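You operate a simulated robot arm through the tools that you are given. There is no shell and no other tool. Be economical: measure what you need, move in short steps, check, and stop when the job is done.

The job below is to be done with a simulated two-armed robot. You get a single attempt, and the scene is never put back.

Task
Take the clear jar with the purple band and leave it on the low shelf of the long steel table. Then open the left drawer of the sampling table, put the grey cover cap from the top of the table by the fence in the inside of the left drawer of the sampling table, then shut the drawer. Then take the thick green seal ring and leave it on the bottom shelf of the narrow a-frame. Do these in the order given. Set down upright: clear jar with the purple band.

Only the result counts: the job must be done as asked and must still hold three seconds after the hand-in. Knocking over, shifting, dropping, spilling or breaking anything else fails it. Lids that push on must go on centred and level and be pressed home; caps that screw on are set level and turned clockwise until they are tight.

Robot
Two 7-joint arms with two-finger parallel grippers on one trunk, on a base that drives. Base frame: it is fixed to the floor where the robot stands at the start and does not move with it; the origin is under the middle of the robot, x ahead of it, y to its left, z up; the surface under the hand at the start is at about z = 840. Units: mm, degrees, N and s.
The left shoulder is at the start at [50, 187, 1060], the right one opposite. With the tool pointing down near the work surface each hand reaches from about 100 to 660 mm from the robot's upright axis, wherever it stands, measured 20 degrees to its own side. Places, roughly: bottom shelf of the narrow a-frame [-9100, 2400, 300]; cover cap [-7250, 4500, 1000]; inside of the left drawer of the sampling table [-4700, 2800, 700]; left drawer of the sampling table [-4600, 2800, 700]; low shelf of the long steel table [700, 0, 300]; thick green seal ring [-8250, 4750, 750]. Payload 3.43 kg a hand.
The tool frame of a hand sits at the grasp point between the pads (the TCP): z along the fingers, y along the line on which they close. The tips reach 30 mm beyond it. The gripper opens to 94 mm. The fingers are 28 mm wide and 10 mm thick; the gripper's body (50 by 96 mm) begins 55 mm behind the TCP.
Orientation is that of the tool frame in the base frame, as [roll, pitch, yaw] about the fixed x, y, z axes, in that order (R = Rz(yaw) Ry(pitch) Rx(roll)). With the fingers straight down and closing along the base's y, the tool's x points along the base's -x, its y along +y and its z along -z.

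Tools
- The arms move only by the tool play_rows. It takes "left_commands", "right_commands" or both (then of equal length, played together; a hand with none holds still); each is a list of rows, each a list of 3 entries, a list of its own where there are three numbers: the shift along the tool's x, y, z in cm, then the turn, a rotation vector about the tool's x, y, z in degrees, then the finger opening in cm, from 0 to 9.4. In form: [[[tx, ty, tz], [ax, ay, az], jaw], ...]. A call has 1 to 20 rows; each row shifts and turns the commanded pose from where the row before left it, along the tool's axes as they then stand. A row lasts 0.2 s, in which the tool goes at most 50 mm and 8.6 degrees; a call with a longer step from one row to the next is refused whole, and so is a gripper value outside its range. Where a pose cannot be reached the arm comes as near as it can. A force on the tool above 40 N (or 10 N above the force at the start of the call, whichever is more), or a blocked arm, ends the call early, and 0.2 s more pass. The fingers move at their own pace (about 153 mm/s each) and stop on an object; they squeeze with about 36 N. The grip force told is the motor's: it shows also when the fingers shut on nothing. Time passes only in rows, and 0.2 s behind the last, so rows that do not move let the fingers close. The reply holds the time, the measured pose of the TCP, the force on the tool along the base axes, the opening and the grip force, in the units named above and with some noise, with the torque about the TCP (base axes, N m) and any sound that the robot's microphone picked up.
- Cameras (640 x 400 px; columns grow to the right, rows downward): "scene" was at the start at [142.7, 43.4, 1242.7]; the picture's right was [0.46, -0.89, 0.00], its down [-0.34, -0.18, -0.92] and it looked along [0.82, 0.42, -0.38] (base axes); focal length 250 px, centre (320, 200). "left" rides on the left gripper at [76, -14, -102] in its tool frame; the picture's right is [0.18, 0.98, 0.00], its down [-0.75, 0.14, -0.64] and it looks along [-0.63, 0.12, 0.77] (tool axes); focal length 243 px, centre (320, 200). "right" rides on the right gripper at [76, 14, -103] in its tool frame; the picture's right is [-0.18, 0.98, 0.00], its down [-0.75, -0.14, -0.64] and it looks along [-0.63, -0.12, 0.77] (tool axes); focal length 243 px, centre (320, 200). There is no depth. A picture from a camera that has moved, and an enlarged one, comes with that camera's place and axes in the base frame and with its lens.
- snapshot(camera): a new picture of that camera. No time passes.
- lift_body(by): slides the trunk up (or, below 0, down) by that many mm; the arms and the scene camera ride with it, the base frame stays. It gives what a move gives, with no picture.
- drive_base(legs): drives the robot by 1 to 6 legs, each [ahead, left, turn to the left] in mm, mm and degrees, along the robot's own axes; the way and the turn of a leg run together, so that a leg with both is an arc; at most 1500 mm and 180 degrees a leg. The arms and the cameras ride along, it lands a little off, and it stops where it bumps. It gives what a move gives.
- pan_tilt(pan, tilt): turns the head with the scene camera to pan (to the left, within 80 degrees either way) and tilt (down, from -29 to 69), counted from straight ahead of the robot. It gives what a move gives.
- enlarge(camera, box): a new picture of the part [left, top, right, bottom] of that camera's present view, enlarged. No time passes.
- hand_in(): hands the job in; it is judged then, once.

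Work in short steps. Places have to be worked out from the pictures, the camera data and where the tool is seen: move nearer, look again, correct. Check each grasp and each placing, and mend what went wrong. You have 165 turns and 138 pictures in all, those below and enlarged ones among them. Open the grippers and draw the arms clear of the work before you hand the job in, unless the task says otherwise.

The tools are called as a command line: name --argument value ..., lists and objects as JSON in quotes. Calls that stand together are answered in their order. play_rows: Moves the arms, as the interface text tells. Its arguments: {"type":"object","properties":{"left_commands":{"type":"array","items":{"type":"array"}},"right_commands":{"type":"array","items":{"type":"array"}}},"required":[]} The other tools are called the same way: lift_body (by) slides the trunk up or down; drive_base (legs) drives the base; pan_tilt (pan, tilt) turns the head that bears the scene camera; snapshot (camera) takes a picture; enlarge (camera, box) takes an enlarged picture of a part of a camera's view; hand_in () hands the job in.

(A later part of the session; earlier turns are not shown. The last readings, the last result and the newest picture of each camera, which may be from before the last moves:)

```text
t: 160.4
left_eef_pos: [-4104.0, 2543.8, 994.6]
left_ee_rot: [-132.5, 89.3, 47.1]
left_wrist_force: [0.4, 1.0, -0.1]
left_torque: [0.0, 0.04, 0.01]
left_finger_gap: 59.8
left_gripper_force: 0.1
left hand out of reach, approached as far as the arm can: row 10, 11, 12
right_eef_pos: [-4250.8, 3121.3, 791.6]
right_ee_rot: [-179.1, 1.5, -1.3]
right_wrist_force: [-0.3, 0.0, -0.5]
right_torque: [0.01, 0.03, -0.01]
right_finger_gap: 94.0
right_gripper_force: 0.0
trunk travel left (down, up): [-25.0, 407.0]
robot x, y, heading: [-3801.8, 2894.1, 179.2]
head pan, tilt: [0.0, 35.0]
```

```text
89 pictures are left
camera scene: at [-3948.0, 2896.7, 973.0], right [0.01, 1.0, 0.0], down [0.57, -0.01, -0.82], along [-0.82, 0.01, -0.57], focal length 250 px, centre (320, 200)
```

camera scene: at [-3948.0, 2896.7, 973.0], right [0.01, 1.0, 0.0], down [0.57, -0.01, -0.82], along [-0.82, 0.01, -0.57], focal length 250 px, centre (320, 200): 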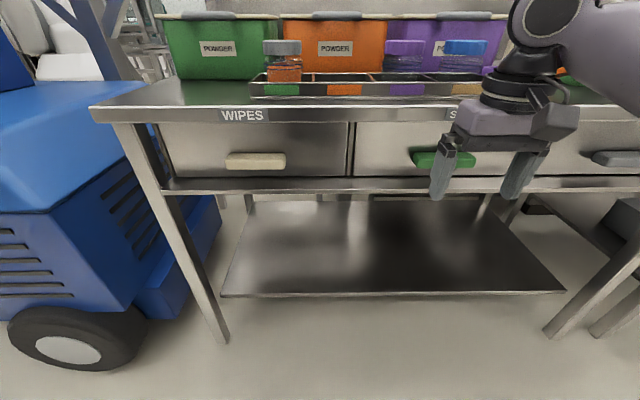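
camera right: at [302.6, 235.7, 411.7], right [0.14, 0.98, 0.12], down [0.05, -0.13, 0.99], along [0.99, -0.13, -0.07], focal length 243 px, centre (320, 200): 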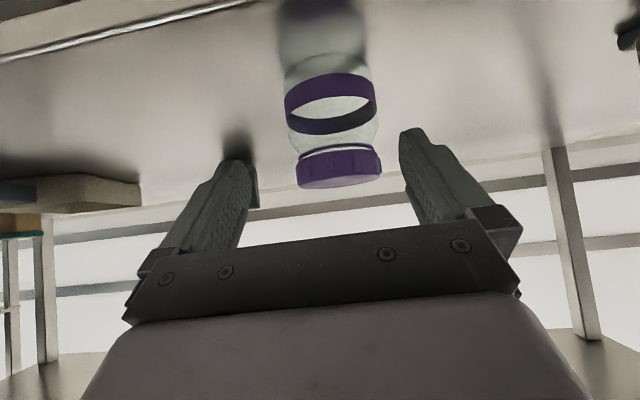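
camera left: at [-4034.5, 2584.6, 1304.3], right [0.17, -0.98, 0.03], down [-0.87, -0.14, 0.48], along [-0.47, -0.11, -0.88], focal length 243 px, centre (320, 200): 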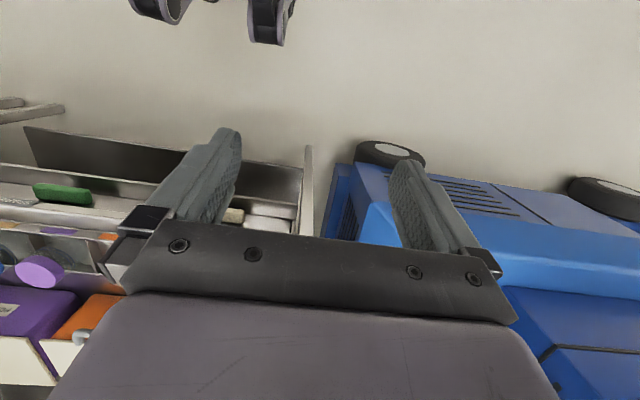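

Now horizontal. I roll about the tool axis by 90° so the fingers close vertically.

play_rows --left_commands '[[[0, 0, 1], [0, 0, 8.2], 6], [[0, 0, 1], [0, 0, 8.2], 6], [[0, 0, 1], [0, 0, 8.2], 6], [[0, 0, 1], [0, 0, 8.2], 6], [[0, 0, 1], [0, 0, 8.2], 6], [[0, 0, 1], [0, 0, 8.2], 6], [[0, 0, 1], [0, 0, 8.2], 6], [[0, 0, 1], [0, 0, 8.2], 6], [[0, 0, 1], [0, 0, 8.2], 6], [[0, 0, 1], [0, 0, 8.2], 6], [[0, 0, 1], [0, 0, 8.0], 6], [[0, 0, 0], [0, 0, 0], 6]]'

```text
t: 163.0
left_eef_pos: [-4213.9, 2544.9, 995.1]
left_ee_rot: [90.5, 0.4, -90.4]
left_wrist_force: [0.3, -0.4, -0.2]
left_torque: [-0.03, -0.04, -0.02]
left_finger_gap: 59.8
left_gripper_force: 0.1
right_eef_pos: [-4250.7, 3122.1, 792.7]
right_ee_rot: [-179.2, 1.6, -1.2]
right_wrist_force: [0.5, 0.5, -0.3]
right_torque: [0.0, -0.02, -0.01]
right_finger_gap: 94.1
right_gripper_force: 0.1
trunk travel left (down, up): [-25.0, 407.0]
robot x, y, heading: [-3806.2, 2892.3, 179.1]
head pan, tilt: [0.0, 35.0]
```

Orientation is right (fingers close vertically, pointing at the table). I move to a pre-grasp at [−4320, 2766, 750].

play_rows --left_commands '[[[-2.76, -3.06, 1.3], [0, 0, 0], 6], [[-2.76, -3.06, 1.3], [0, 0, 0], 6], [[-2.76, -3.06, 1.3], [0, 0, 0], 6], [[-2.76, -3.06, 1.3], [0, 0, 0], 6], [[-2.76, -3.06, 1.3], [0, 0, 0], 6], [[-2.76, -3.06, 1.3], [0, 0, 0], 6], [[-2.76, -3.06, 1.3], [0, 0, 0], 6], [[-2.76, -3.06, 1.3], [0, 0, 0], 6], [[0, 0, 0], [0, 0, 0], 6]]'

snapshot --camera "scene"

snapshot --camera "left"

```text
t: 165.0
left_eef_pos: [-4270.4, 2715.1, 828.4]
left_ee_rot: [90.5, 0.5, -90.3]
left_wrist_force: [0.0, -0.6, -0.1]
left_torque: [-0.02, 0.02, 0.03]
left_finger_gap: 59.9
left_gripper_force: 0.0
left hand out of reach, approached as far as the arm can: row 5, 6, 7, 8
right_eef_pos: [-4251.8, 3122.1, 791.1]
right_ee_rot: [-179.0, 1.6, -1.3]
right_wrist_force: [0.1, 0.4, -1.0]
right_torque: [0.03, 0.0, -0.01]
right_finger_gap: 94.1
right_gripper_force: 0.1
trunk travel left (down, up): [-25.0, 407.0]
robot x, y, heading: [-3803.1, 2890.1, 179.2]
head pan, tilt: [0.0, 35.0]
```

```text
88 pictures are left
camera scene: at [-3948.1, 2896.7, 973.0], right [0.01, 1.0, 0.0], down [0.57, -0.01, -0.82], along [-0.82, 0.01, -0.57], focal length 250 px, centre (320, 200)
```

scene: 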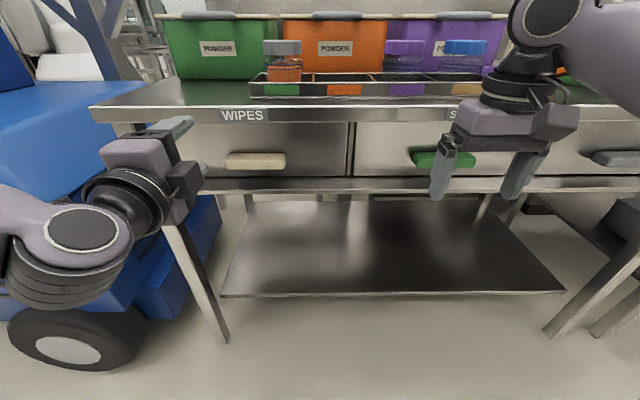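

```text
87 pictures are left
camera left: at [-4170.4, 2639.4, 815.5], right [-0.01, -0.19, 0.98], down [0.64, 0.75, 0.16], along [-0.77, 0.63, 0.12], focal length 243 px, centre (320, 200)
```

left: 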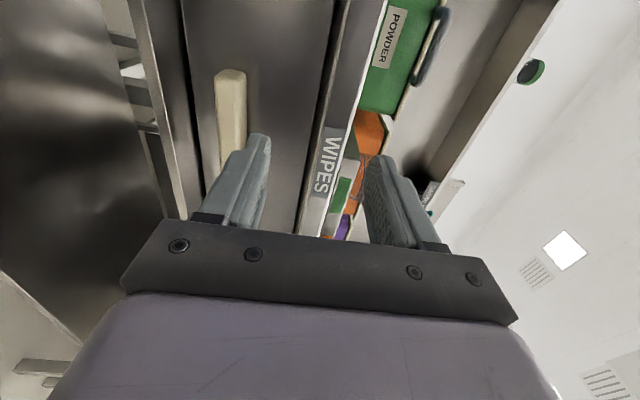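

The left arm is limited here. I test the right arm instead: pitch it to horizontal where it is.

play_rows --left_commands '[[[2, 2, -2], [0, 0, 0], 6], [[2, 2, -2], [0, 0, 0], 6], [[0, 0, 0], [0, 0, 0], 6], [[0, 0, 0], [0, 0, 0], 6], [[0, 0, 0], [0, 0, 0], 6], [[0, 0, 0], [0, 0, 0], 6], [[0, 0, 0], [0, 0, 0], 6], [[0, 0, 0], [0, 0, 0], 6], [[0, 0, 0], [0, 0, 0], 6], [[0, 0, 0], [0, 0, 0], 6], [[0, 0, 0], [0, 0, 0], 6], [[0, 0, 0], [0, 0, 0], 6]]' --right_commands '[[[0, 0, 0], [0, -8.05, 0], 6], [[0, 0, 0], [0, -8.05, 0], 6], [[0, 0, 0], [0, -8.05, 0], 6], [[0, 0, 0], [0, -8.05, 0], 6], [[0, 0, 0], [0, -8.05, 0], 6], [[0, 0, 0], [0, -8.05, 0], 6], [[0, 0, 0], [0, -8.05, 0], 6], [[0, 0, 0], [0, -8.05, 0], 6], [[0, 0, 0], [0, -8.05, 0], 6], [[0, 0, 0], [0, -8.05, 0], 6], [[0, 0, 0], [0, -8.05, 0], 6], [[0, 0, 0], [0, 0, 0], 6]]'

```text
t: 167.6
left_eef_pos: [-4252.2, 2679.1, 876.8]
left_ee_rot: [90.4, 0.6, -90.4]
left_wrist_force: [0.0, -0.4, 0.2]
left_torque: [0.01, -0.01, 0.02]
left_finger_gap: 59.9
left_gripper_force: 0.1
left hand out of reach, approached as far as the arm can: row 1, 2
right_eef_pos: [-4258.1, 3119.6, 791.8]
right_ee_rot: [-73.6, 89.0, 105.3]
right_wrist_force: [0.1, -0.4, 0.4]
right_torque: [-0.02, 0.03, -0.01]
right_finger_gap: 60.0
right_gripper_force: 0.0
right hand out of reach, approached as far as the arm can: row 10
trunk travel left (down, up): [-25.0, 407.0]
robot x, y, heading: [-3799.5, 2896.4, 179.4]
head pan, tilt: [0.0, 35.0]
```

Fine. Roll the right hand −90° so it closes vertically.

play_rows --right_commands '[[[0, 0, 0], [0, 0, -8.2], 6], [[0, 0, 0], [0, 0, -8.2], 6], [[0, 0, 0], [0, 0, -8.2], 6], [[0, 0, 0], [0, 0, -8.2], 6], [[0, 0, 0], [0, 0, -8.2], 6], [[0, 0, 0], [0, 0, -8.2], 6], [[0, 0, 0], [0, 0, -8.2], 6], [[0, 0, 0], [0, 0, -8.2], 6], [[0, 0, 0], [0, 0, -8.2], 6], [[0, 0, 0], [0, 0, -8.2], 6], [[0, 0, 0], [0, 0, -8.0], 6], [[0, 0, 0], [0, 0, 0], 6]]'

```text
t: 170.2
left_eef_pos: [-4253.1, 2679.3, 877.0]
left_ee_rot: [90.6, 0.4, -90.4]
left_wrist_force: [0.4, -0.1, -0.3]
left_torque: [0.03, -0.01, 0.04]
left_finger_gap: 59.9
left_gripper_force: 0.0
right_eef_pos: [-4257.0, 3120.1, 791.4]
right_ee_rot: [-89.7, -1.0, 88.8]
right_wrist_force: [0.0, 0.3, -0.7]
right_torque: [0.0, -0.02, 0.01]
right_finger_gap: 59.9
right_gripper_force: 0.1
trunk travel left (down, up): [-25.0, 407.0]
robot x, y, heading: [-3804.8, 2894.6, 179.2]
head pan, tilt: [0.0, 35.0]
```

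Lower the right hand to z 750 and inward, while drawing the left hand back.

play_rows --left_commands '[[[0, 0, -3], [0, 0, 0], 6], [[0, 0, -3], [0, 0, 0], 6], [[0, 0, -3], [0, 0, 0], 6], [[0, 0, -3], [0, 0, 0], 6]]' --right_commands '[[[-1.7, 1.05, 0], [0, 0, 0], 6], [[-1.7, 1.05, 0], [0, 0, 0], 6], [[-1.7, 1.05, 0], [0, 0, 0], 6], [[-1.7, 1.05, 0], [0, 0, 0], 6]]'

```text
t: 171.2
left_eef_pos: [-4224.6, 2702.6, 925.3]
left_ee_rot: [90.5, 0.5, -90.4]
left_wrist_force: [-0.7, -0.1, -0.1]
left_torque: [0.0, 0.0, -0.02]
left_finger_gap: 60.0
left_gripper_force: 0.1
left hand out of reach, approached as far as the arm can: row 1, 2, 3, 4
right_eef_pos: [-4259.6, 3052.9, 749.0]
right_ee_rot: [-89.8, -0.9, 88.8]
right_wrist_force: [0.5, 0.7, 0.0]
right_torque: [0.01, -0.03, 0.0]
right_finger_gap: 60.0
right_gripper_force: 0.1
trunk travel left (down, up): [-25.0, 407.0]
robot x, y, heading: [-3804.5, 2893.6, 179.2]
head pan, tilt: [0.0, 35.0]
```

Right hand is good at z=749. I shift the base 286 mm left to line it up with the handle, then look.

drive_base --legs '[[0, 286, 0.8]]'

snapshot --camera "scene"

snapshot --camera "right"

```text
t: 174.3
left_eef_pos: [-4221.4, 2406.4, 925.5]
left_ee_rot: [90.5, 0.5, -89.4]
left_wrist_force: [0.4, 0.3, 0.1]
left_torque: [0.0, 0.01, 0.03]
left_finger_gap: 60.0
left_gripper_force: 0.1
right_eef_pos: [-4262.9, 2757.9, 748.3]
right_ee_rot: [-89.9, -1.0, 89.8]
right_wrist_force: [-0.5, -0.5, 0.7]
right_torque: [-0.02, 0.03, 0.02]
right_finger_gap: 59.9
right_gripper_force: 0.2
trunk travel left (down, up): [-25.0, 407.0]
robot x, y, heading: [-3803.4, 2607.6, -180.3]
head pan, tilt: [0.0, 35.0]
```

```text
86 pictures are left
camera scene: at [-3949.3, 2606.7, 973.0], right [0.0, 1.0, 0.0], down [0.57, 0.0, -0.82], along [-0.82, 0.0, -0.57], focal length 250 px, centre (320, 200)
```

scene: 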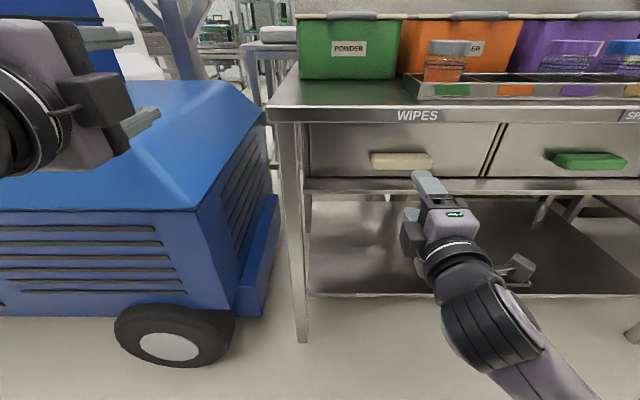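

```text
85 pictures are left
camera right: at [-4158.8, 2833.0, 736.1], right [0.0, -0.17, -0.99], down [0.64, -0.76, 0.13], along [-0.77, -0.63, 0.11], focal length 243 px, centre (320, 200)
```

right: 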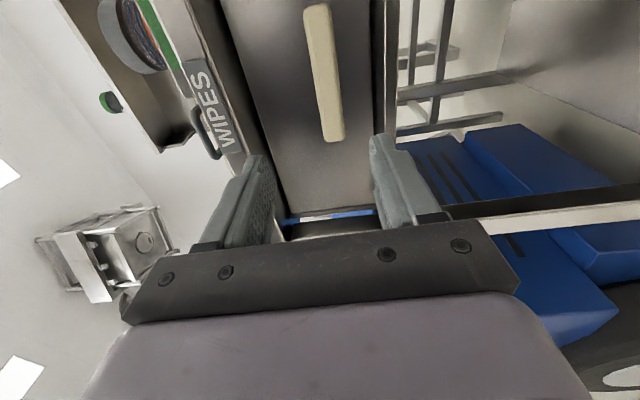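

The handle lies centred between the fingers (z≈745). I advance 110 mm with the arm and check.

play_rows --right_commands '[[[0.4, 0.15, 2.8], [0, 0, 0], 6], [[0.4, 0.15, 2.8], [0, 0, 0], 6], [[0, 0, 2.8], [0, 0, 0], 6], [[0, 0, 2.6], [0, 0, 0], 6], [[0, 0, 0], [0, 0, 0], 6]]'

snapshot --camera "right"

enlarge --camera "scene" --box '[340, 100, 500, 200]'

```text
t: 175.5
left_eef_pos: [-4221.7, 2406.2, 924.4]
left_ee_rot: [90.5, 0.5, -89.4]
left_wrist_force: [0.7, -0.2, 0.6]
left_torque: [-0.02, -0.01, 0.01]
left_finger_gap: 59.8
left_gripper_force: 0.1
right_eef_pos: [-4372.8, 2765.9, 746.3]
right_ee_rot: [-89.7, -0.8, 89.9]
right_wrist_force: [-0.1, -0.1, -0.2]
right_torque: [-0.01, 0.01, -0.02]
right_finger_gap: 60.3
right_gripper_force: 0.1
trunk travel left (down, up): [-25.0, 407.0]
robot x, y, heading: [-3806.8, 2608.9, -179.5]
head pan, tilt: [0.0, 35.0]
```

```text
84 pictures are left
camera right: at [-4269.3, 2841.7, 733.8], right [0.0, -0.17, -0.99], down [0.64, -0.76, 0.13], along [-0.77, -0.63, 0.11], focal length 243 px, centre (320, 200)
```

right: 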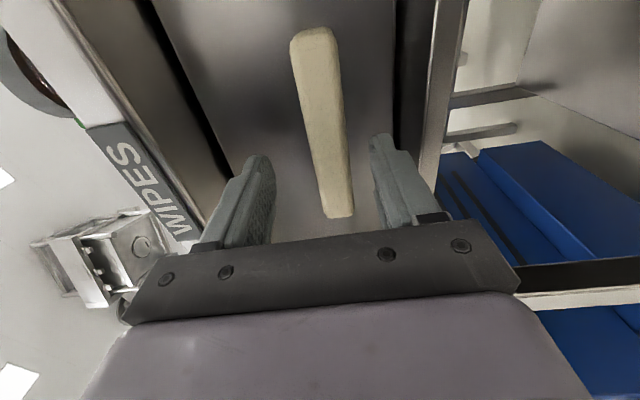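

```text
4.00 times, centred on (420, 150) of scene
camera zoom: at [-3949.3, 2606.7, 973.0], right [0.0, 1.0, 0.0], down [0.57, 0.0, -0.82], along [-0.82, 0.0, -0.57], focal length 1000 px, centre (-80, 400)
```

zoom: 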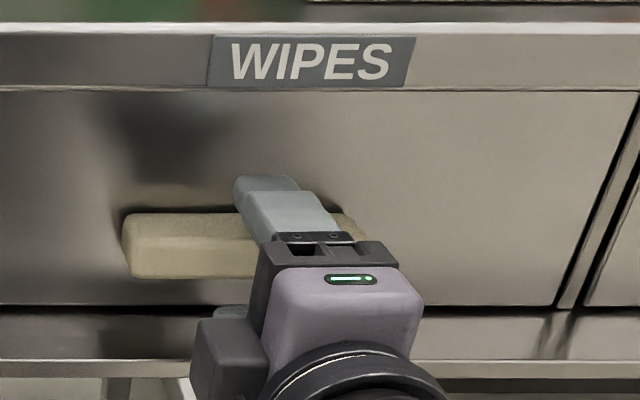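

Fingers straddle the handle. I advance ~27 mm more and close.

play_rows --right_commands '[[[0, 0, 1.4], [0, 0, 0], 6], [[0, 0, 1.3], [0, 0, 0], 6], [[0, 0, 0], [0, 0, 0], 4], [[0, 0, 0], [0, 0, 0], 2], [[0, 0, 0], [0, 0, 0], 1], [[0, 0, 0], [0, 0, 0], 1]]'

```text
t: 176.9
left_eef_pos: [-4224.0, 2408.0, 924.7]
left_ee_rot: [90.6, 0.4, -89.3]
left_wrist_force: [-0.7, -0.5, 0.9]
left_torque: [-0.01, 0.01, 0.0]
left_finger_gap: 60.0
left_gripper_force: 0.1
right_eef_pos: [-4400.0, 2766.6, 739.9]
right_ee_rot: [-90.7, -0.9, 89.6]
right_wrist_force: [12.9, -1.6, -27.6]
right_torque: [-1.02, -0.11, -0.55]
right_finger_gap: 28.3
right_gripper_force: 45.1
trunk travel left (down, up): [-25.0, 407.0]
robot x, y, heading: [-3803.8, 2606.4, -179.8]
head pan, tilt: [0.0, 35.0]
```

Handle gripped (28 mm). I relieve the vertical offset and pull out.

play_rows --right_commands '[[[0, 0.5, -0.5], [0, 0, 0], 1], [[0, 0, -2], [0, 0, 0], 1], [[0, 0, -3], [0, 0, 0], 1], [[0, 0, -3], [0, 0, 0], 1], [[0, 0, -3], [0, 0, 0], 1], [[0, 0, -2.5], [0, 0, 0], 1], [[0, 0, 0], [0, 0, 0], 1]]'

snapshot --camera "scene"

```text
t: 178.5
left_eef_pos: [-4222.3, 2407.9, 925.2]
left_ee_rot: [90.5, 0.4, -89.4]
left_wrist_force: [0.6, 0.2, 0.5]
left_torque: [0.0, 0.03, 0.01]
left_finger_gap: 60.0
left_gripper_force: 0.1
right_eef_pos: [-4259.8, 2766.2, 739.5]
right_ee_rot: [-89.8, -0.8, 89.6]
right_wrist_force: [-0.4, 5.1, -9.6]
right_torque: [-0.95, -0.04, 0.89]
right_finger_gap: 28.3
right_gripper_force: 44.5
trunk travel left (down, up): [-25.0, 407.0]
robot x, y, heading: [-3805.4, 2608.7, -179.7]
head pan, tilt: [0.0, 35.0]
```

```text
82 pictures are left
camera scene: at [-3949.8, 2607.4, 972.9], right [0.0, 1.0, 0.0], down [0.57, 0.0, -0.82], along [-0.82, 0.0, -0.57], focal length 250 px, centre (320, 200)
```

scene: 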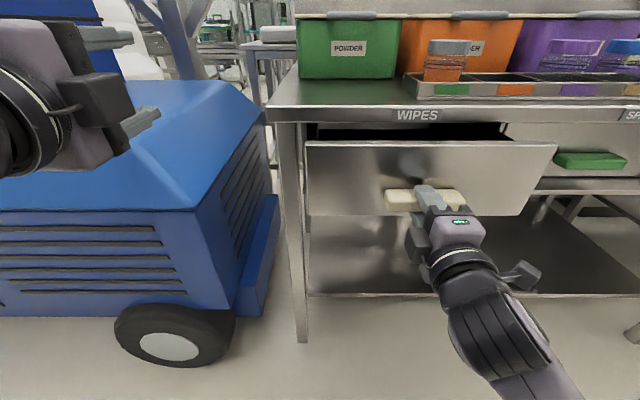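

Drawer out 140 mm; I need more opening. I pull 120 mm further with the arm, watching the force.

play_rows --right_commands '[[[0, 0, -2], [0, 0, 0], 1], [[0, 0, -2], [0, 0, 0], 1], [[0, 0, -2], [0, 0, 0], 1], [[0, 0, -2], [0, 0, 0], 1], [[0, 0, -2], [0, 0, 0], 1], [[0, 0, -2], [0, 0, 0], 1], [[0, 0, 0], [0, 0, 0], 1]]'

snapshot --camera "scene"

```text
t: 179.3
left_eef_pos: [-4222.9, 2408.9, 925.5]
left_ee_rot: [90.5, 0.5, -89.5]
left_wrist_force: [-0.1, 0.3, -0.4]
left_torque: [0.03, -0.01, 0.0]
left_finger_gap: 60.2
left_gripper_force: 0.1
right_eef_pos: [-4222.4, 2762.2, 739.2]
right_ee_rot: [-88.4, -0.3, 88.6]
right_wrist_force: [-0.4, 3.9, 5.4]
right_torque: [-1.16, -1.27, 0.06]
right_finger_gap: 24.3
right_gripper_force: 44.9
right hand out of reach, approached as far as the arm can: row 2, 3, 4
trunk travel left (down, up): [-25.0, 407.0]
robot x, y, heading: [-3802.4, 2607.3, -179.9]
head pan, tilt: [0.0, 35.0]
stopped in row 4 (right hand): the force on the tool passed its limit at 51 N (the readings are from after the stop); the commanded pose is now the measured one
```

```text
81 pictures are left
camera scene: at [-3949.2, 2607.8, 973.1], right [0.0, 1.0, 0.0], down [0.57, 0.0, -0.82], along [-0.82, 0.0, -0.57], focal length 250 px, centre (320, 200)
```

scene: 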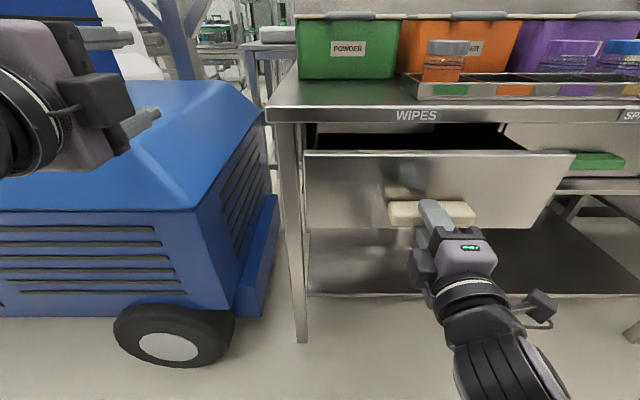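

Grip slid toward the handle's edge and the arm ran short. I open, re-seat 15 mm deeper and close again.

play_rows --right_commands '[[[0, 0, 0], [0, 0, 0], 5], [[0, 0, 0], [0, 0, 0], 5], [[0, 0, 1.0], [0, 0, 0], 5], [[0, 0, 0.8], [0, 0, 0], 5], [[0, 0, 0], [0, 0, 0], 3], [[0, 0, 0], [0, 0, 0], 1], [[0, 0, 0], [0, 0, 0], 1]]'

snapshot --camera "right"

```text
t: 180.9
left_eef_pos: [-4222.0, 2408.9, 925.6]
left_ee_rot: [90.5, 0.5, -89.6]
left_wrist_force: [0.0, 0.2, -0.2]
left_torque: [0.01, -0.02, 0.0]
left_finger_gap: 60.1
left_gripper_force: 0.0
right_eef_pos: [-4239.5, 2761.8, 741.3]
right_ee_rot: [-88.5, -0.5, 88.6]
right_wrist_force: [-0.2, -0.8, 3.7]
right_torque: [-0.99, -0.32, 0.07]
right_finger_gap: 28.7
right_gripper_force: 45.0
trunk travel left (down, up): [-25.0, 407.0]
robot x, y, heading: [-3805.8, 2605.2, -179.9]
head pan, tilt: [0.0, 35.0]
```

```text
80 pictures are left
camera right: at [-4135.7, 2835.2, 724.5], right [-0.03, -0.17, -0.98], down [0.63, -0.77, 0.12], along [-0.78, -0.61, 0.13], focal length 243 px, centre (320, 200)
```

right: 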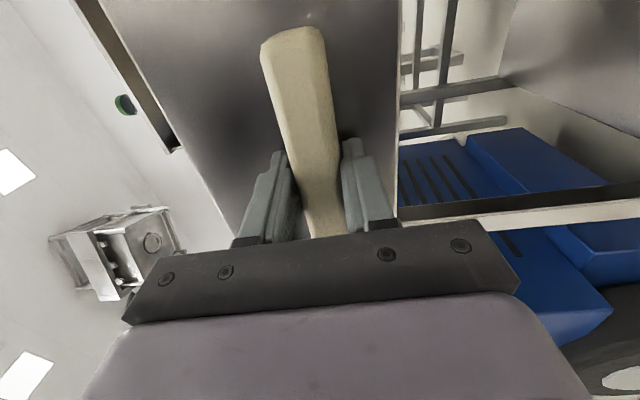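

Good grip again. I pull further by driving the base back 90 mm.

drive_base --legs '[[-90, 0, 0]]'

snapshot --camera "scene"

```text
t: 182.0
left_eef_pos: [-4131.8, 2409.0, 925.2]
left_ee_rot: [90.6, 0.4, -89.6]
left_wrist_force: [-0.6, -0.4, 0.6]
left_torque: [0.01, -0.02, 0.01]
left_finger_gap: 59.9
left_gripper_force: 0.1
right_eef_pos: [-4149.1, 2761.9, 740.2]
right_ee_rot: [-88.6, -0.7, 88.6]
right_wrist_force: [-0.1, -6.2, 9.6]
right_torque: [-1.04, -0.27, 0.09]
right_finger_gap: 28.3
right_gripper_force: 45.0
trunk travel left (down, up): [-25.0, 407.0]
robot x, y, heading: [-3711.9, 2606.1, -179.9]
head pan, tilt: [0.0, 35.0]
```

```text
79 pictures are left
camera scene: at [-3858.7, 2607.4, 973.1], right [0.0, 1.0, 0.0], down [0.57, 0.0, -0.82], along [-0.82, 0.0, -0.57], focal length 250 px, centre (320, 200)
```

scene: 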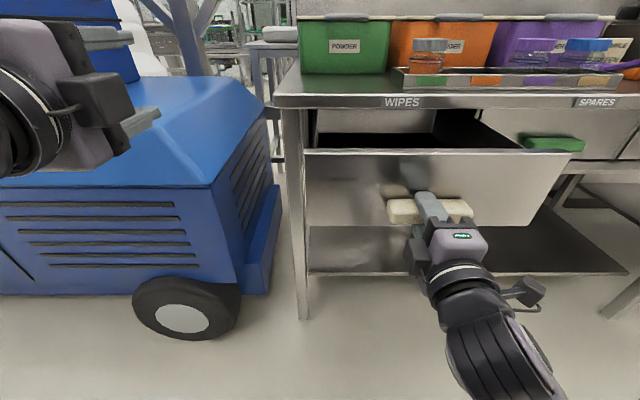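

Drawer is open 250 mm; enough room. I release, back off, and return the right hand to tool-down posture.

play_rows --right_commands '[[[0, 0, 0], [0, 0, 0], 5], [[0, 0, 0], [0, 0, 0], 6], [[0, 0, 0], [0, 0, 0], 6]]'

drive_base --legs '[[-280, 0, 0]]'

play_rows --right_commands '[[[0, 0, 0], [0, 0, 8.2], 6], [[0, 0, 0], [0, 0, 8.2], 6], [[0, 0, 0], [0, 0, 8.2], 6], [[0, 0, 0], [0, 0, 8.2], 6], [[0, 0, 0], [0, 0, 8.2], 6], [[0, 0, 0], [0, 0, 8.2], 6], [[0, 0, 0], [0, 0, 8.2], 6], [[0, 0, 0], [0, 0, 8.2], 6], [[0, 0, 0], [0, 0, 8.2], 6], [[0, 0, 0], [0, 0, 8.2], 6], [[0, 0, 0], [0, 0, 7.5], 6]]'

play_rows --right_commands '[[[0, 0, 0], [0, 8.2, 0], 6], [[0, 0, 0], [0, 8.2, 0], 6], [[0, 0, 0], [0, 8.2, 0], 6], [[0, 0, 0], [0, 8.2, 0], 6], [[0, 0, 0], [0, 8.2, 0], 6], [[0, 0, 0], [0, 8.2, 0], 6], [[0, 0, 0], [0, 8.2, 0], 6], [[0, 0, 0], [0, 8.2, 0], 6], [[0, 0, 0], [0, 8.2, 0], 6], [[0, 0, 0], [0, 8.2, 0], 6], [[0, 0, 0], [0, 8, 0], 6], [[0, 0, -3], [0, 0, 0], 6], [[0, 0, -3], [0, 0, 0], 6]]'

lift_body --by 250

snapshot --camera "scene"

```text
t: 182.8
left_eef_pos: [-4132.5, 2409.4, 923.9]
left_ee_rot: [90.5, 0.5, -89.7]
left_wrist_force: [0.9, -0.1, 0.1]
left_torque: [-0.01, -0.02, -0.03]
left_finger_gap: 59.9
left_gripper_force: 0.1
right_eef_pos: [-4150.4, 2763.1, 739.3]
right_ee_rot: [-88.5, -0.7, 88.5]
right_wrist_force: [-0.5, -0.3, 0.4]
right_torque: [0.02, 0.0, 0.02]
right_finger_gap: 60.1
right_gripper_force: 0.0
trunk travel left (down, up): [-25.0, 407.0]
robot x, y, heading: [-3714.5, 2608.1, -179.9]
head pan, tilt: [0.0, 35.0]
```

```text
t: 184.8
left_eef_pos: [-3872.3, 2408.2, 925.8]
left_ee_rot: [90.4, 0.5, -89.7]
left_wrist_force: [-0.2, -0.7, -0.3]
left_torque: [0.03, -0.02, -0.02]
left_finger_gap: 60.1
left_gripper_force: 0.1
right_eef_pos: [-3891.2, 2760.3, 739.8]
right_ee_rot: [-88.5, -0.7, 88.7]
right_wrist_force: [-0.5, -0.2, -0.1]
right_torque: [-0.02, -0.01, -0.02]
right_finger_gap: 60.2
right_gripper_force: 0.1
trunk travel left (down, up): [-25.0, 407.0]
robot x, y, heading: [-3455.6, 2600.8, -179.9]
head pan, tilt: [0.0, 35.0]
stopped in leg 1: the robot was blocked; the commanded pose is now the measured one
```

```text
t: 186.3
left_eef_pos: [-3871.5, 2407.5, 924.9]
left_ee_rot: [90.3, 0.5, -89.7]
left_wrist_force: [-0.1, -0.5, -1.0]
left_torque: [-0.01, 0.0, -0.01]
left_finger_gap: 59.9
left_gripper_force: 0.0
right_eef_pos: [-3894.4, 2779.2, 732.6]
right_ee_rot: [-85.9, 41.5, 90.8]
right_wrist_force: [-0.1, 0.0, -0.5]
right_torque: [0.02, -0.01, -0.01]
right_finger_gap: 60.1
right_gripper_force: 0.1
trunk travel left (down, up): [-25.0, 407.0]
robot x, y, heading: [-3455.6, 2603.9, -180.2]
head pan, tilt: [0.0, 35.0]
stopped in row 7 (right hand): the arm was blocked; the commanded pose is now the measured one
```

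```text
t: 186.9
left_eef_pos: [-3872.6, 2409.6, 925.3]
left_ee_rot: [90.4, 0.4, -89.7]
left_wrist_force: [1.2, -0.6, 0.7]
left_torque: [0.0, -0.01, 0.0]
left_finger_gap: 60.0
left_gripper_force: 0.1
right_eef_pos: [-3893.0, 2808.1, 710.5]
right_ee_rot: [-94.6, 28.7, 73.7]
right_wrist_force: [0.1, 0.3, 0.2]
right_torque: [-0.02, -0.01, 0.02]
right_finger_gap: 60.1
right_gripper_force: 0.0
trunk travel left (down, up): [-25.0, 407.0]
robot x, y, heading: [-3456.7, 2603.4, -179.6]
head pan, tilt: [0.0, 35.0]
stopped in row 2 (right hand): the arm was blocked; the commanded pose is now the measured one
```

```text
t: 189.5
left_eef_pos: [-3872.9, 2408.2, 1176.0]
left_ee_rot: [90.4, 0.3, -89.8]
left_wrist_force: [0.6, -0.4, -0.2]
left_torque: [0.01, 0.01, -0.03]
left_finger_gap: 60.1
left_gripper_force: 0.0
right_eef_pos: [-3892.3, 2805.7, 961.8]
right_ee_rot: [-94.6, 28.9, 73.6]
right_wrist_force: [0.1, 0.7, 0.4]
right_torque: [-0.02, 0.0, 0.0]
right_finger_gap: 60.0
right_gripper_force: 0.0
trunk travel left (down, up): [-275.0, 157.0]
robot x, y, heading: [-3458.3, 2608.6, -179.9]
head pan, tilt: [0.0, 35.0]
```

```text
78 pictures are left
camera scene: at [-3600.0, 2606.0, 1223.0], right [0.0, 1.0, 0.0], down [0.57, 0.0, -0.82], along [-0.82, 0.0, -0.57], focal length 250 px, centre (320, 200)
```

scene: 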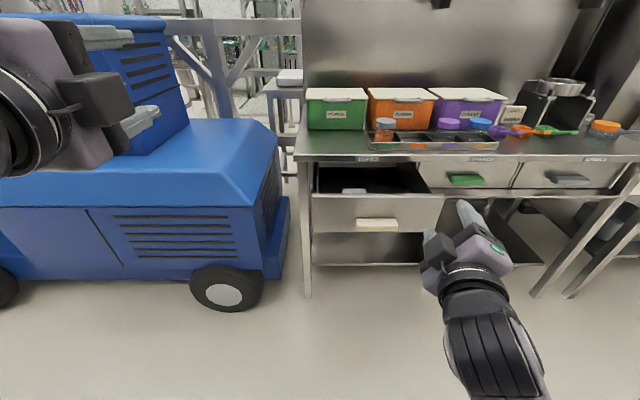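

The base touched something behind at x≈−3456, and the right arm fouled itself. I drive forward a little, extend the right arm ahead, then continue the roll.

drive_base --legs '[[50, 0, 0]]'

play_rows --right_commands '[[[0, 0, 4], [0, 0, 0], 6], [[0, 0, 4], [0, 0, 0], 6], [[0, 0, 4], [0, 0, 0], 6], [[0, 0, 0], [0, 0, 8], 6], [[0, 0, 0], [0, 0, 8], 6], [[0, 0, 0], [0, 0, 8], 6], [[0, 0, 0], [0, 0, 8], 6], [[0, 0, 0], [0, 0, 8], 6], [[0, 0, 0], [0, 0, 8], 6], [[0, 0, 0], [0, 0, 8], 6], [[0, 0, 0], [0, 0, 0], 6]]'

pan_tilt --pan -40 --tilt 20

snapshot --camera "scene"

```text
t: 190.4
left_eef_pos: [-3923.0, 2409.0, 1175.5]
left_ee_rot: [90.4, 0.3, -89.7]
left_wrist_force: [-0.6, -0.3, 0.1]
left_torque: [-0.01, 0.04, -0.01]
left_finger_gap: 60.0
left_gripper_force: 0.2
right_eef_pos: [-3944.5, 2806.8, 961.4]
right_ee_rot: [-94.5, 29.0, 73.6]
right_wrist_force: [0.5, 0.5, 1.1]
right_torque: [0.02, 0.03, 0.01]
right_finger_gap: 60.3
right_gripper_force: 0.1
trunk travel left (down, up): [-275.0, 157.0]
robot x, y, heading: [-3505.2, 2604.9, -180.0]
head pan, tilt: [0.0, 35.0]
```

```text
t: 192.7
left_eef_pos: [-3922.8, 2407.9, 1175.1]
left_ee_rot: [90.3, 0.4, -89.7]
left_wrist_force: [0.5, 0.0, 0.8]
left_torque: [0.03, -0.03, -0.01]
left_finger_gap: 60.2
left_gripper_force: 0.1
right_eef_pos: [-4060.3, 2873.1, 951.4]
right_ee_rot: [-96.9, 75.6, 66.3]
right_wrist_force: [-0.5, 0.3, -0.2]
right_torque: [0.02, -0.01, -0.01]
right_finger_gap: 60.0
right_gripper_force: 0.1
trunk travel left (down, up): [-275.0, 157.0]
robot x, y, heading: [-3505.3, 2606.8, -179.9]
head pan, tilt: [0.0, 35.0]
stopped in row 11 (right hand): the arm was blocked; the commanded pose is now the measured one
```

```text
t: 193.7
left_eef_pos: [-3923.9, 2407.2, 1175.6]
left_ee_rot: [90.3, 0.4, -89.9]
left_wrist_force: [0.1, 0.5, -0.3]
left_torque: [-0.03, -0.02, -0.01]
left_finger_gap: 60.1
left_gripper_force: 0.0
right_eef_pos: [-4060.6, 2873.1, 951.3]
right_ee_rot: [-97.1, 75.8, 66.3]
right_wrist_force: [-0.3, 0.0, 0.6]
right_torque: [0.02, 0.0, 0.0]
right_finger_gap: 60.2
right_gripper_force: 0.1
trunk travel left (down, up): [-275.0, 157.0]
robot x, y, heading: [-3510.0, 2606.4, -179.7]
head pan, tilt: [-40.0, 20.0]
```

```text
77 pictures are left
camera scene: at [-3633.7, 2666.0, 1246.8], right [0.64, 0.77, 0.0], down [0.26, -0.22, -0.94], along [-0.72, 0.6, -0.34], focal length 250 px, centre (320, 200)
```

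scene: 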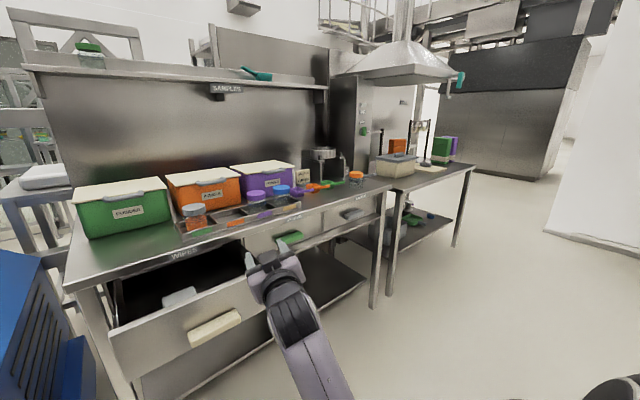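

Tool x now points down nearly. I raise the hand 120 mm to free the elbow, then pitch it to point down.

play_rows --right_commands '[[[-4, 0, 0], [0, 0, 0], 6], [[-4, 0, 0], [0, 0, 0], 6], [[-4, 0, 0], [0, 0, 0], 6], [[0, 0, 0], [0, 8.2, 0], 6], [[0, 0, 0], [0, 8.2, 0], 6], [[0, 0, 0], [0, 8.2, 0], 6], [[0, 0, 0], [0, 8.2, 0], 6], [[0, 0, 0], [0, 8.2, 0], 6], [[0, 0, 0], [0, 8.2, 0], 6], [[0, 0, 0], [0, 8.2, 0], 6], [[0, 0, 0], [0, 8.2, 0], 6], [[0, 0, 0], [0, 8.2, 0], 6], [[0, 0, 0], [0, 0, 0], 6]]'

```text
t: 196.5
left_eef_pos: [-3922.3, 2408.1, 1177.2]
left_ee_rot: [90.4, 0.4, -89.7]
left_wrist_force: [-0.1, 0.4, -0.6]
left_torque: [0.02, -0.01, 0.01]
left_finger_gap: 59.9
left_gripper_force: 0.0
right_eef_pos: [-4087.8, 2860.1, 1065.8]
right_ee_rot: [-165.4, 13.8, -13.5]
right_wrist_force: [0.0, 0.0, 0.2]
right_torque: [-0.01, 0.01, 0.04]
right_finger_gap: 59.8
right_gripper_force: 0.0
right hand out of reach, approached as far as the arm can: row 11, 12
trunk travel left (down, up): [-275.0, 157.0]
robot x, y, heading: [-3506.3, 2605.3, -180.0]
head pan, tilt: [-40.0, 20.0]
```

I straighten the right hand to exactly tool-down and roll the left hand back at the same time.

play_rows --left_commands '[[[0, 0, 0], [0, 0, -8.2], 6], [[0, 0, 0], [0, 0, -8.2], 6], [[0, 0, 0], [0, 0, -8.2], 6], [[0, 0, 0], [0, 0, -8.2], 6], [[0, 0, 0], [0, 0, -8.2], 6], [[0, 0, 0], [0, 0, -8.2], 6], [[0, 0, 0], [0, 0, -8.2], 6], [[0, 0, 0], [0, 0, -8.2], 6], [[0, 0, 0], [0, 0, -8.2], 6], [[0, 0, 0], [0, 0, -8.2], 6], [[0, 0, 0], [0, 0, -8.0], 6]]' --right_commands '[[[0, 0, 0], [-4, 3, -3.8], 6], [[0, 0, 0], [-4, 3, -3.8], 6], [[0, 0, 0], [-4, 3, -3.8], 6], [[0, 0, 0], [-4, 3, -3.8], 6], [[0, 0, 0], [0, 0, 0], 6], [[0, 0, 0], [0, 0, 0], 6], [[0, 0, 0], [0, 0, 0], 6], [[0, 0, 0], [0, 0, 0], 6], [[0, 0, 0], [0, 0, 0], 6], [[0, 0, 0], [0, 0, 0], 6], [[0, 0, 0], [0, 0, 0], 6]]'

play_rows --left_commands '[[[0, 0, 0], [0, 8.2, 0], 6], [[0, 0, 0], [0, 8.2, 0], 6], [[0, 0, 0], [0, 8.2, 0], 6], [[0, 0, 0], [0, 8.2, 0], 6], [[0, 0, 0], [0, 8.2, 0], 6], [[0, 0, 0], [0, 8.2, 0], 6], [[0, 0, 0], [0, 8.2, 0], 6], [[0, 0, 0], [0, 8.2, 0], 6], [[0, 0, 0], [0, 8.2, 0], 6], [[0, 0, 0], [0, 8.2, 0], 6], [[0, 0, 0], [0, 8.0, 0], 6]]'

pan_tilt --pan -80 --tilt 20

snapshot --camera "scene"

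```text
t: 198.9
left_eef_pos: [-3923.3, 2408.3, 1175.9]
left_ee_rot: [-120.8, 89.2, 59.4]
left_wrist_force: [0.0, -0.1, -0.4]
left_torque: [0.0, 0.02, 0.02]
left_finger_gap: 59.9
left_gripper_force: 0.1
right_eef_pos: [-4088.7, 2854.4, 1066.9]
right_ee_rot: [-180.0, 0.1, 0.6]
right_wrist_force: [0.8, 0.7, -0.8]
right_torque: [0.01, 0.01, -0.01]
right_finger_gap: 60.3
right_gripper_force: 0.0
trunk travel left (down, up): [-275.0, 157.0]
robot x, y, heading: [-3510.6, 2606.9, -179.8]
head pan, tilt: [-40.0, 20.0]
```

```text
t: 201.3
left_eef_pos: [-3917.6, 2403.0, 1172.4]
left_ee_rot: [-179.4, -0.2, 0.3]
left_wrist_force: [0.4, 0.1, 0.1]
left_torque: [0.02, 0.03, 0.06]
left_finger_gap: 60.0
left_gripper_force: 0.1
left hand out of reach, approached as far as the arm can: row 11
right_eef_pos: [-4088.9, 2855.0, 1067.0]
right_ee_rot: [179.9, 0.1, 0.6]
right_wrist_force: [-0.7, 0.0, -0.4]
right_torque: [0.04, 0.03, 0.02]
right_finger_gap: 59.9
right_gripper_force: 0.0
trunk travel left (down, up): [-275.0, 157.0]
robot x, y, heading: [-3504.4, 2605.7, -180.0]
head pan, tilt: [-40.0, 20.0]
```

```text
t: 202.4
left_eef_pos: [-3918.6, 2404.0, 1172.4]
left_ee_rot: [-179.4, -0.3, 0.2]
left_wrist_force: [0.9, -0.8, 0.3]
left_torque: [-0.02, 0.01, 0.02]
left_finger_gap: 60.0
left_gripper_force: 0.1
right_eef_pos: [-4089.7, 2854.2, 1066.9]
right_ee_rot: [-180.0, 0.0, 0.5]
right_wrist_force: [0.3, 0.2, -0.5]
right_torque: [-0.01, 0.0, -0.01]
right_finger_gap: 59.9
right_gripper_force: 0.1
trunk travel left (down, up): [-275.0, 157.0]
robot x, y, heading: [-3506.3, 2603.9, -180.1]
head pan, tilt: [-80.0, 20.0]
```

```text
76 pictures are left
camera scene: at [-3578.6, 2697.9, 1246.9], right [0.98, 0.17, 0.0], down [0.06, -0.34, -0.94], along [-0.16, 0.93, -0.34], focal length 250 px, centre (320, 200)
```

scene: 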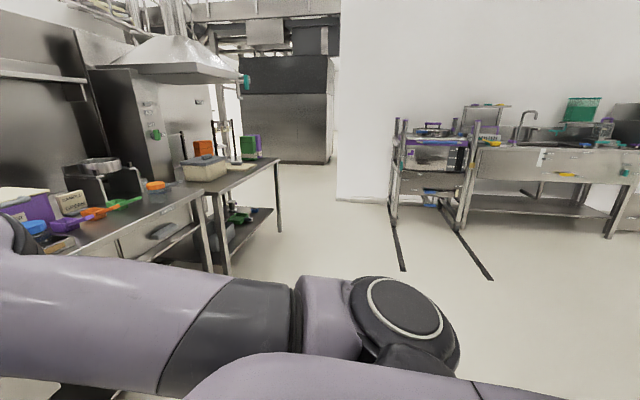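

Both hands are tool-down again. Passage west lies beyond the second bench (y>5050) before the wall (y≈6150). I go there sideways and look.

drive_base --legs '[[190, 0, 0], [0, -1400, 0], [0, -1400, 0]]'

pan_tilt --pan 0 --tilt 12

snapshot --camera "scene"

```text
t: 228.2
left_eef_pos: [-4092.9, 5228.3, 1172.7]
left_ee_rot: [-179.4, -0.2, -0.1]
left_wrist_force: [0.5, 0.0, 0.1]
left_torque: [0.02, -0.02, 0.0]
left_finger_gap: 60.2
left_gripper_force: 0.0
right_eef_pos: [-4260.9, 5679.0, 1065.8]
right_ee_rot: [180.0, 0.1, 0.4]
right_wrist_force: [0.3, 0.8, 1.0]
right_torque: [0.01, 0.02, -0.02]
right_finger_gap: 59.8
right_gripper_force: 0.0
trunk travel left (down, up): [-275.0, 157.0]
robot x, y, heading: [-3677.3, 5426.4, 179.7]
head pan, tilt: [-80.0, 20.0]
```

```text
t: 229.8
left_eef_pos: [-4091.4, 5227.3, 1171.6]
left_ee_rot: [-179.4, -0.2, 0.0]
left_wrist_force: [-0.2, -0.4, -0.1]
left_torque: [-0.03, 0.03, -0.01]
left_finger_gap: 60.0
left_gripper_force: 0.0
right_eef_pos: [-4260.2, 5679.8, 1067.5]
right_ee_rot: [-180.0, 0.1, 0.5]
right_wrist_force: [-0.4, 0.5, 0.3]
right_torque: [-0.01, 0.01, 0.01]
right_finger_gap: 60.0
right_gripper_force: 0.1
trunk travel left (down, up): [-275.0, 157.0]
robot x, y, heading: [-3680.8, 5429.5, 180.0]
head pan, tilt: [0.0, 12.0]
```

```text
75 pictures are left
camera scene: at [-3828.8, 5428.9, 1259.9], right [0.0, 1.0, 0.0], down [0.21, 0.0, -0.98], along [-0.98, 0.0, -0.21], focal length 250 px, centre (320, 200)
```

scene: 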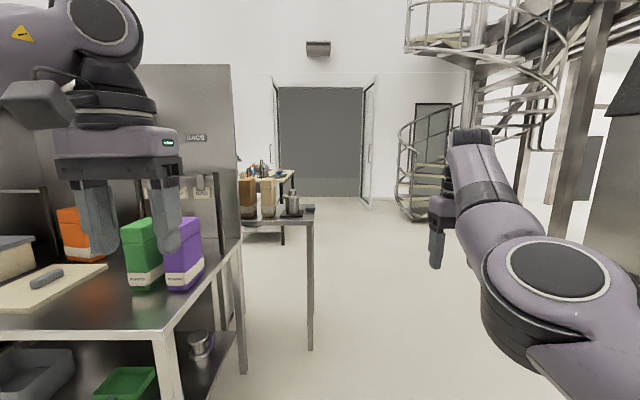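

A further table's edge is at y≈5366 (x≈−5170). I advance and veer to y≈5870, then go west.

drive_base --legs '[[450, -50, 0], [350, -390, 0], [700, 0, 0]]'

pan_tilt --pan 30 --tilt 12

snapshot --camera "scene"

```text
t: 239.5
left_eef_pos: [-5602.0, 5686.3, 1172.8]
left_ee_rot: [-179.5, -0.3, -0.9]
left_wrist_force: [-0.3, -0.2, -0.1]
left_torque: [0.02, -0.02, -0.01]
left_finger_gap: 60.0
left_gripper_force: 0.2
right_eef_pos: [-5762.5, 6141.1, 1066.5]
right_ee_rot: [179.9, 0.1, -0.5]
right_wrist_force: [-0.5, 0.3, -0.1]
right_torque: [0.03, 0.02, -0.01]
right_finger_gap: 59.6
right_gripper_force: 0.1
trunk travel left (down, up): [-275.0, 157.0]
robot x, y, heading: [-5184.4, 5880.4, 178.9]
head pan, tilt: [0.0, 12.0]
```

```text
t: 240.5
left_eef_pos: [-5601.1, 5687.1, 1172.4]
left_ee_rot: [-179.5, -0.2, -0.9]
left_wrist_force: [-0.1, -0.5, -0.2]
left_torque: [0.02, -0.03, -0.04]
left_finger_gap: 60.0
left_gripper_force: 0.0
right_eef_pos: [-5762.7, 6140.3, 1066.9]
right_ee_rot: [-180.0, 0.2, -0.4]
right_wrist_force: [0.1, -0.3, 0.4]
right_torque: [-0.01, 0.01, -0.02]
right_finger_gap: 60.2
right_gripper_force: 0.0
trunk travel left (down, up): [-275.0, 157.0]
robot x, y, heading: [-5184.7, 5881.1, 179.1]
head pan, tilt: [30.0, 12.0]
```

```text
74 pictures are left
camera scene: at [-5323.4, 5836.8, 1259.9], right [-0.48, 0.88, 0.0], down [0.18, 0.1, -0.98], along [-0.86, -0.47, -0.21], focal length 250 px, centre (320, 200)
```

scene: 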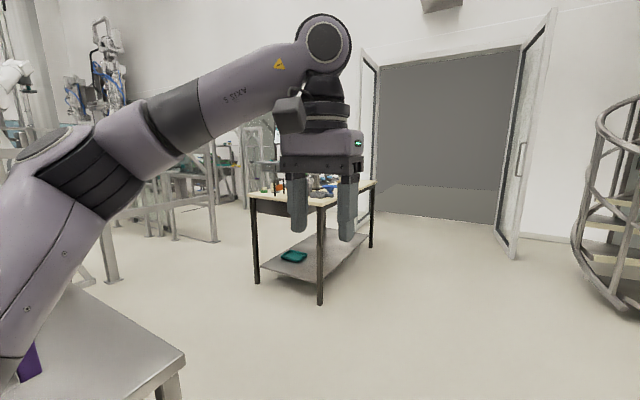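

The table by the fence spans about x −8280…−6940, y 4250…4970. I drive west past the near table and then south to face its east end.

drive_base --legs '[[950, 0, 1], [0, 1250, 0]]'

pan_tilt --pan 0 --tilt 15

snapshot --camera "scene"

```text
t: 256.3
left_eef_pos: [-6572.3, 4444.4, 1172.6]
left_ee_rot: [-179.4, -0.2, 0.0]
left_wrist_force: [-0.7, -0.3, 0.3]
left_torque: [0.01, 0.02, -0.02]
left_finger_gap: 60.2
left_gripper_force: 0.0
right_eef_pos: [-6739.8, 4898.2, 1065.9]
right_ee_rot: [-179.9, 0.1, 0.4]
right_wrist_force: [0.3, -0.9, 0.3]
right_torque: [0.0, -0.01, -0.01]
right_finger_gap: 59.7
right_gripper_force: 0.0
trunk travel left (down, up): [-275.0, 157.0]
robot x, y, heading: [-6160.6, 4647.1, 180.2]
head pan, tilt: [30.0, 12.0]
```

```text
t: 257.3
left_eef_pos: [-6571.8, 4444.8, 1172.6]
left_ee_rot: [-179.4, -0.1, 0.0]
left_wrist_force: [0.1, 0.3, 0.3]
left_torque: [-0.02, 0.0, 0.0]
left_finger_gap: 59.9
left_gripper_force: 0.1
right_eef_pos: [-6740.3, 4896.4, 1065.8]
right_ee_rot: [-180.0, 0.1, 0.4]
right_wrist_force: [-0.2, -0.1, 0.0]
right_torque: [0.01, 0.0, 0.0]
right_finger_gap: 59.9
right_gripper_force: 0.0
trunk travel left (down, up): [-275.0, 157.0]
robot x, y, heading: [-6157.7, 4643.4, 180.0]
head pan, tilt: [0.0, 15.0]
```

```text
73 pictures are left
camera scene: at [-6308.4, 4646.5, 1255.0], right [0.0, 1.0, 0.0], down [0.26, 0.0, -0.97], along [-0.97, 0.0, -0.26], focal length 250 px, centre (320, 200)
```

scene: 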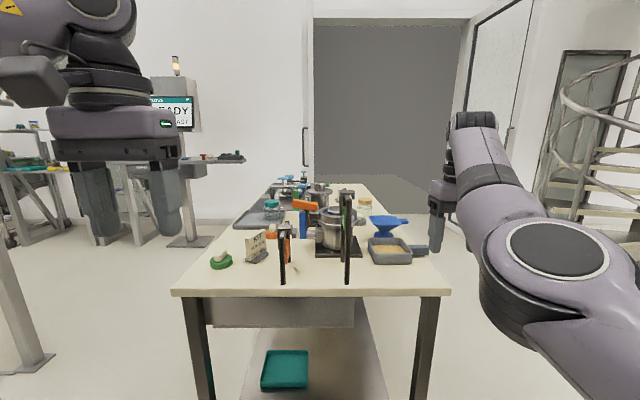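

enlarge --camera "scene" --box '[190, 160, 450, 300]'

```text
2.46 times, centred on (320, 230) of scene
camera zoom: at [-6308.4, 4646.5, 1255.0], right [0.0, 1.0, 0.0], down [0.26, 0.0, -0.97], along [-0.97, 0.0, -0.26], focal length 616 px, centre (320, 126)
```

zoom: 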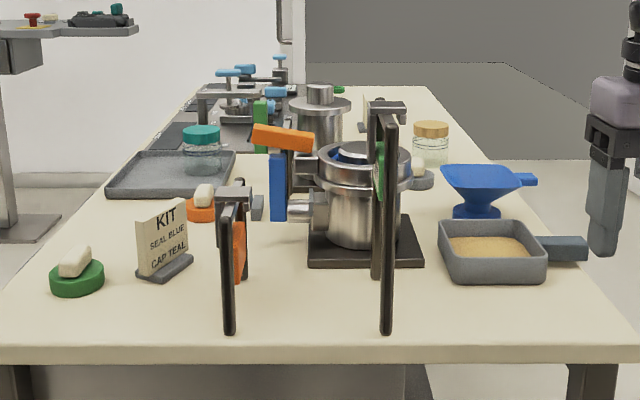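

I zoom in on the candidate grey cap near the right-hand black post.

enlarge --camera "scene" --box '[320, 200, 440, 275]'

enlarge --camera "scene" --box '[230, 175, 350, 250]'

```text
5.33 times, centred on (380, 238) of scene
camera zoom: at [-6308.4, 4646.5, 1255.0], right [0.0, 1.0, 0.0], down [0.26, 0.0, -0.97], along [-0.97, 0.0, -0.26], focal length 1334 px, centre (0, 0)
```

zoom: 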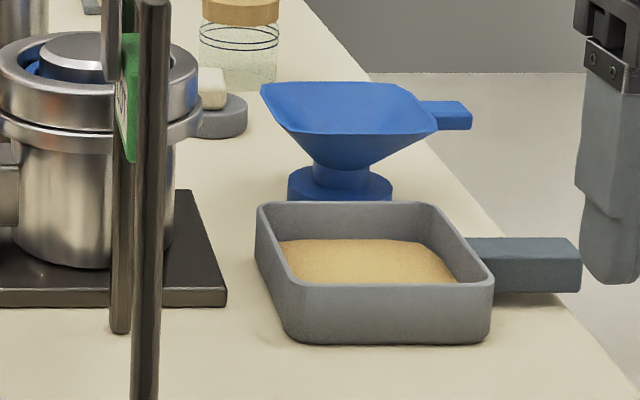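

```text
5.33 times, centred on (290, 212) of scene
camera zoom: at [-6308.4, 4646.5, 1255.0], right [0.0, 1.0, 0.0], down [0.26, 0.0, -0.97], along [-0.97, 0.0, -0.26], focal length 1334 px, centre (480, 133)
```

zoom: 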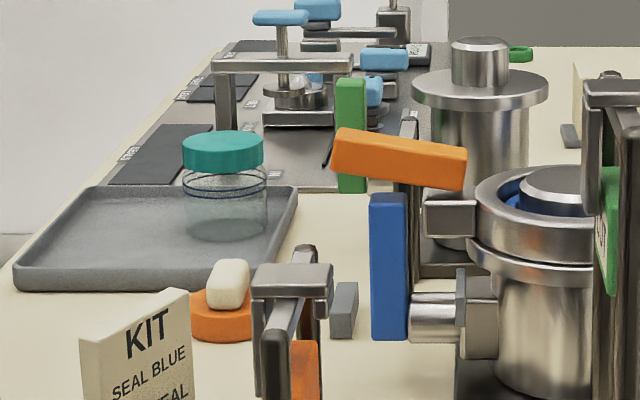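

The grey cap (grey disc with cream knob) is at about [−7317, 4823], near the table's north side; the green ring lies near the far end. I drive round to the north side facing the table.

drive_base --legs '[[0, -1050, 0], [1200, 0, 0], [0, 0, 90]]'

pan_tilt --pan 0 --tilt 35

snapshot --camera "scene"

```text
t: 276.1
left_eef_pos: [-7154.1, 5278.9, 1172.7]
left_ee_rot: [-179.4, -0.2, 89.0]
left_wrist_force: [-0.3, 0.4, -0.6]
left_torque: [0.02, 0.02, 0.01]
left_finger_gap: 60.1
left_gripper_force: 0.0
right_eef_pos: [-7608.3, 5118.4, 1065.7]
right_ee_rot: [180.0, 0.1, 89.3]
right_wrist_force: [0.3, 0.9, 0.4]
right_torque: [0.0, -0.02, 0.02]
right_finger_gap: 59.8
right_gripper_force: 0.0
trunk travel left (down, up): [-275.0, 157.0]
robot x, y, heading: [-7348.7, 5693.4, -91.2]
head pan, tilt: [0.0, 15.0]
```

```text
t: 276.9
left_eef_pos: [-7154.7, 5278.2, 1172.1]
left_ee_rot: [-179.4, -0.2, 89.0]
left_wrist_force: [-0.5, 1.2, -0.1]
left_torque: [0.01, -0.01, 0.0]
left_finger_gap: 59.9
left_gripper_force: 0.0
right_eef_pos: [-7608.5, 5117.9, 1066.1]
right_ee_rot: [180.0, 0.2, 89.6]
right_wrist_force: [-1.0, 0.3, 0.7]
right_torque: [0.03, 0.03, -0.03]
right_finger_gap: 59.9
right_gripper_force: 0.1
trunk travel left (down, up): [-275.0, 157.0]
robot x, y, heading: [-7346.0, 5695.9, -91.2]
head pan, tilt: [0.0, 35.0]
```

```text
69 pictures are left
camera scene: at [-7348.7, 5550.1, 1223.1], right [-1.0, 0.02, 0.0], down [0.01, 0.57, -0.82], along [-0.02, -0.82, -0.57], focal length 250 px, centre (320, 200)
```

scene: 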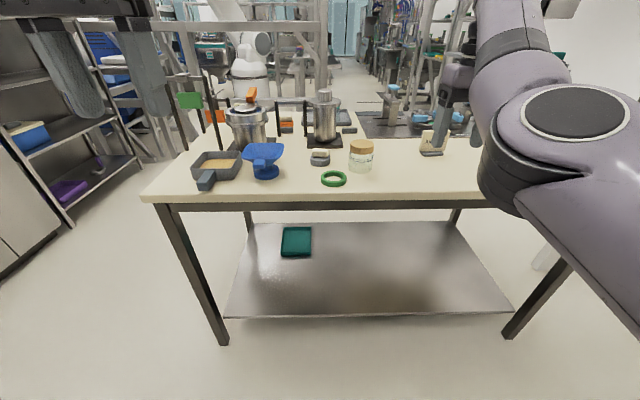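

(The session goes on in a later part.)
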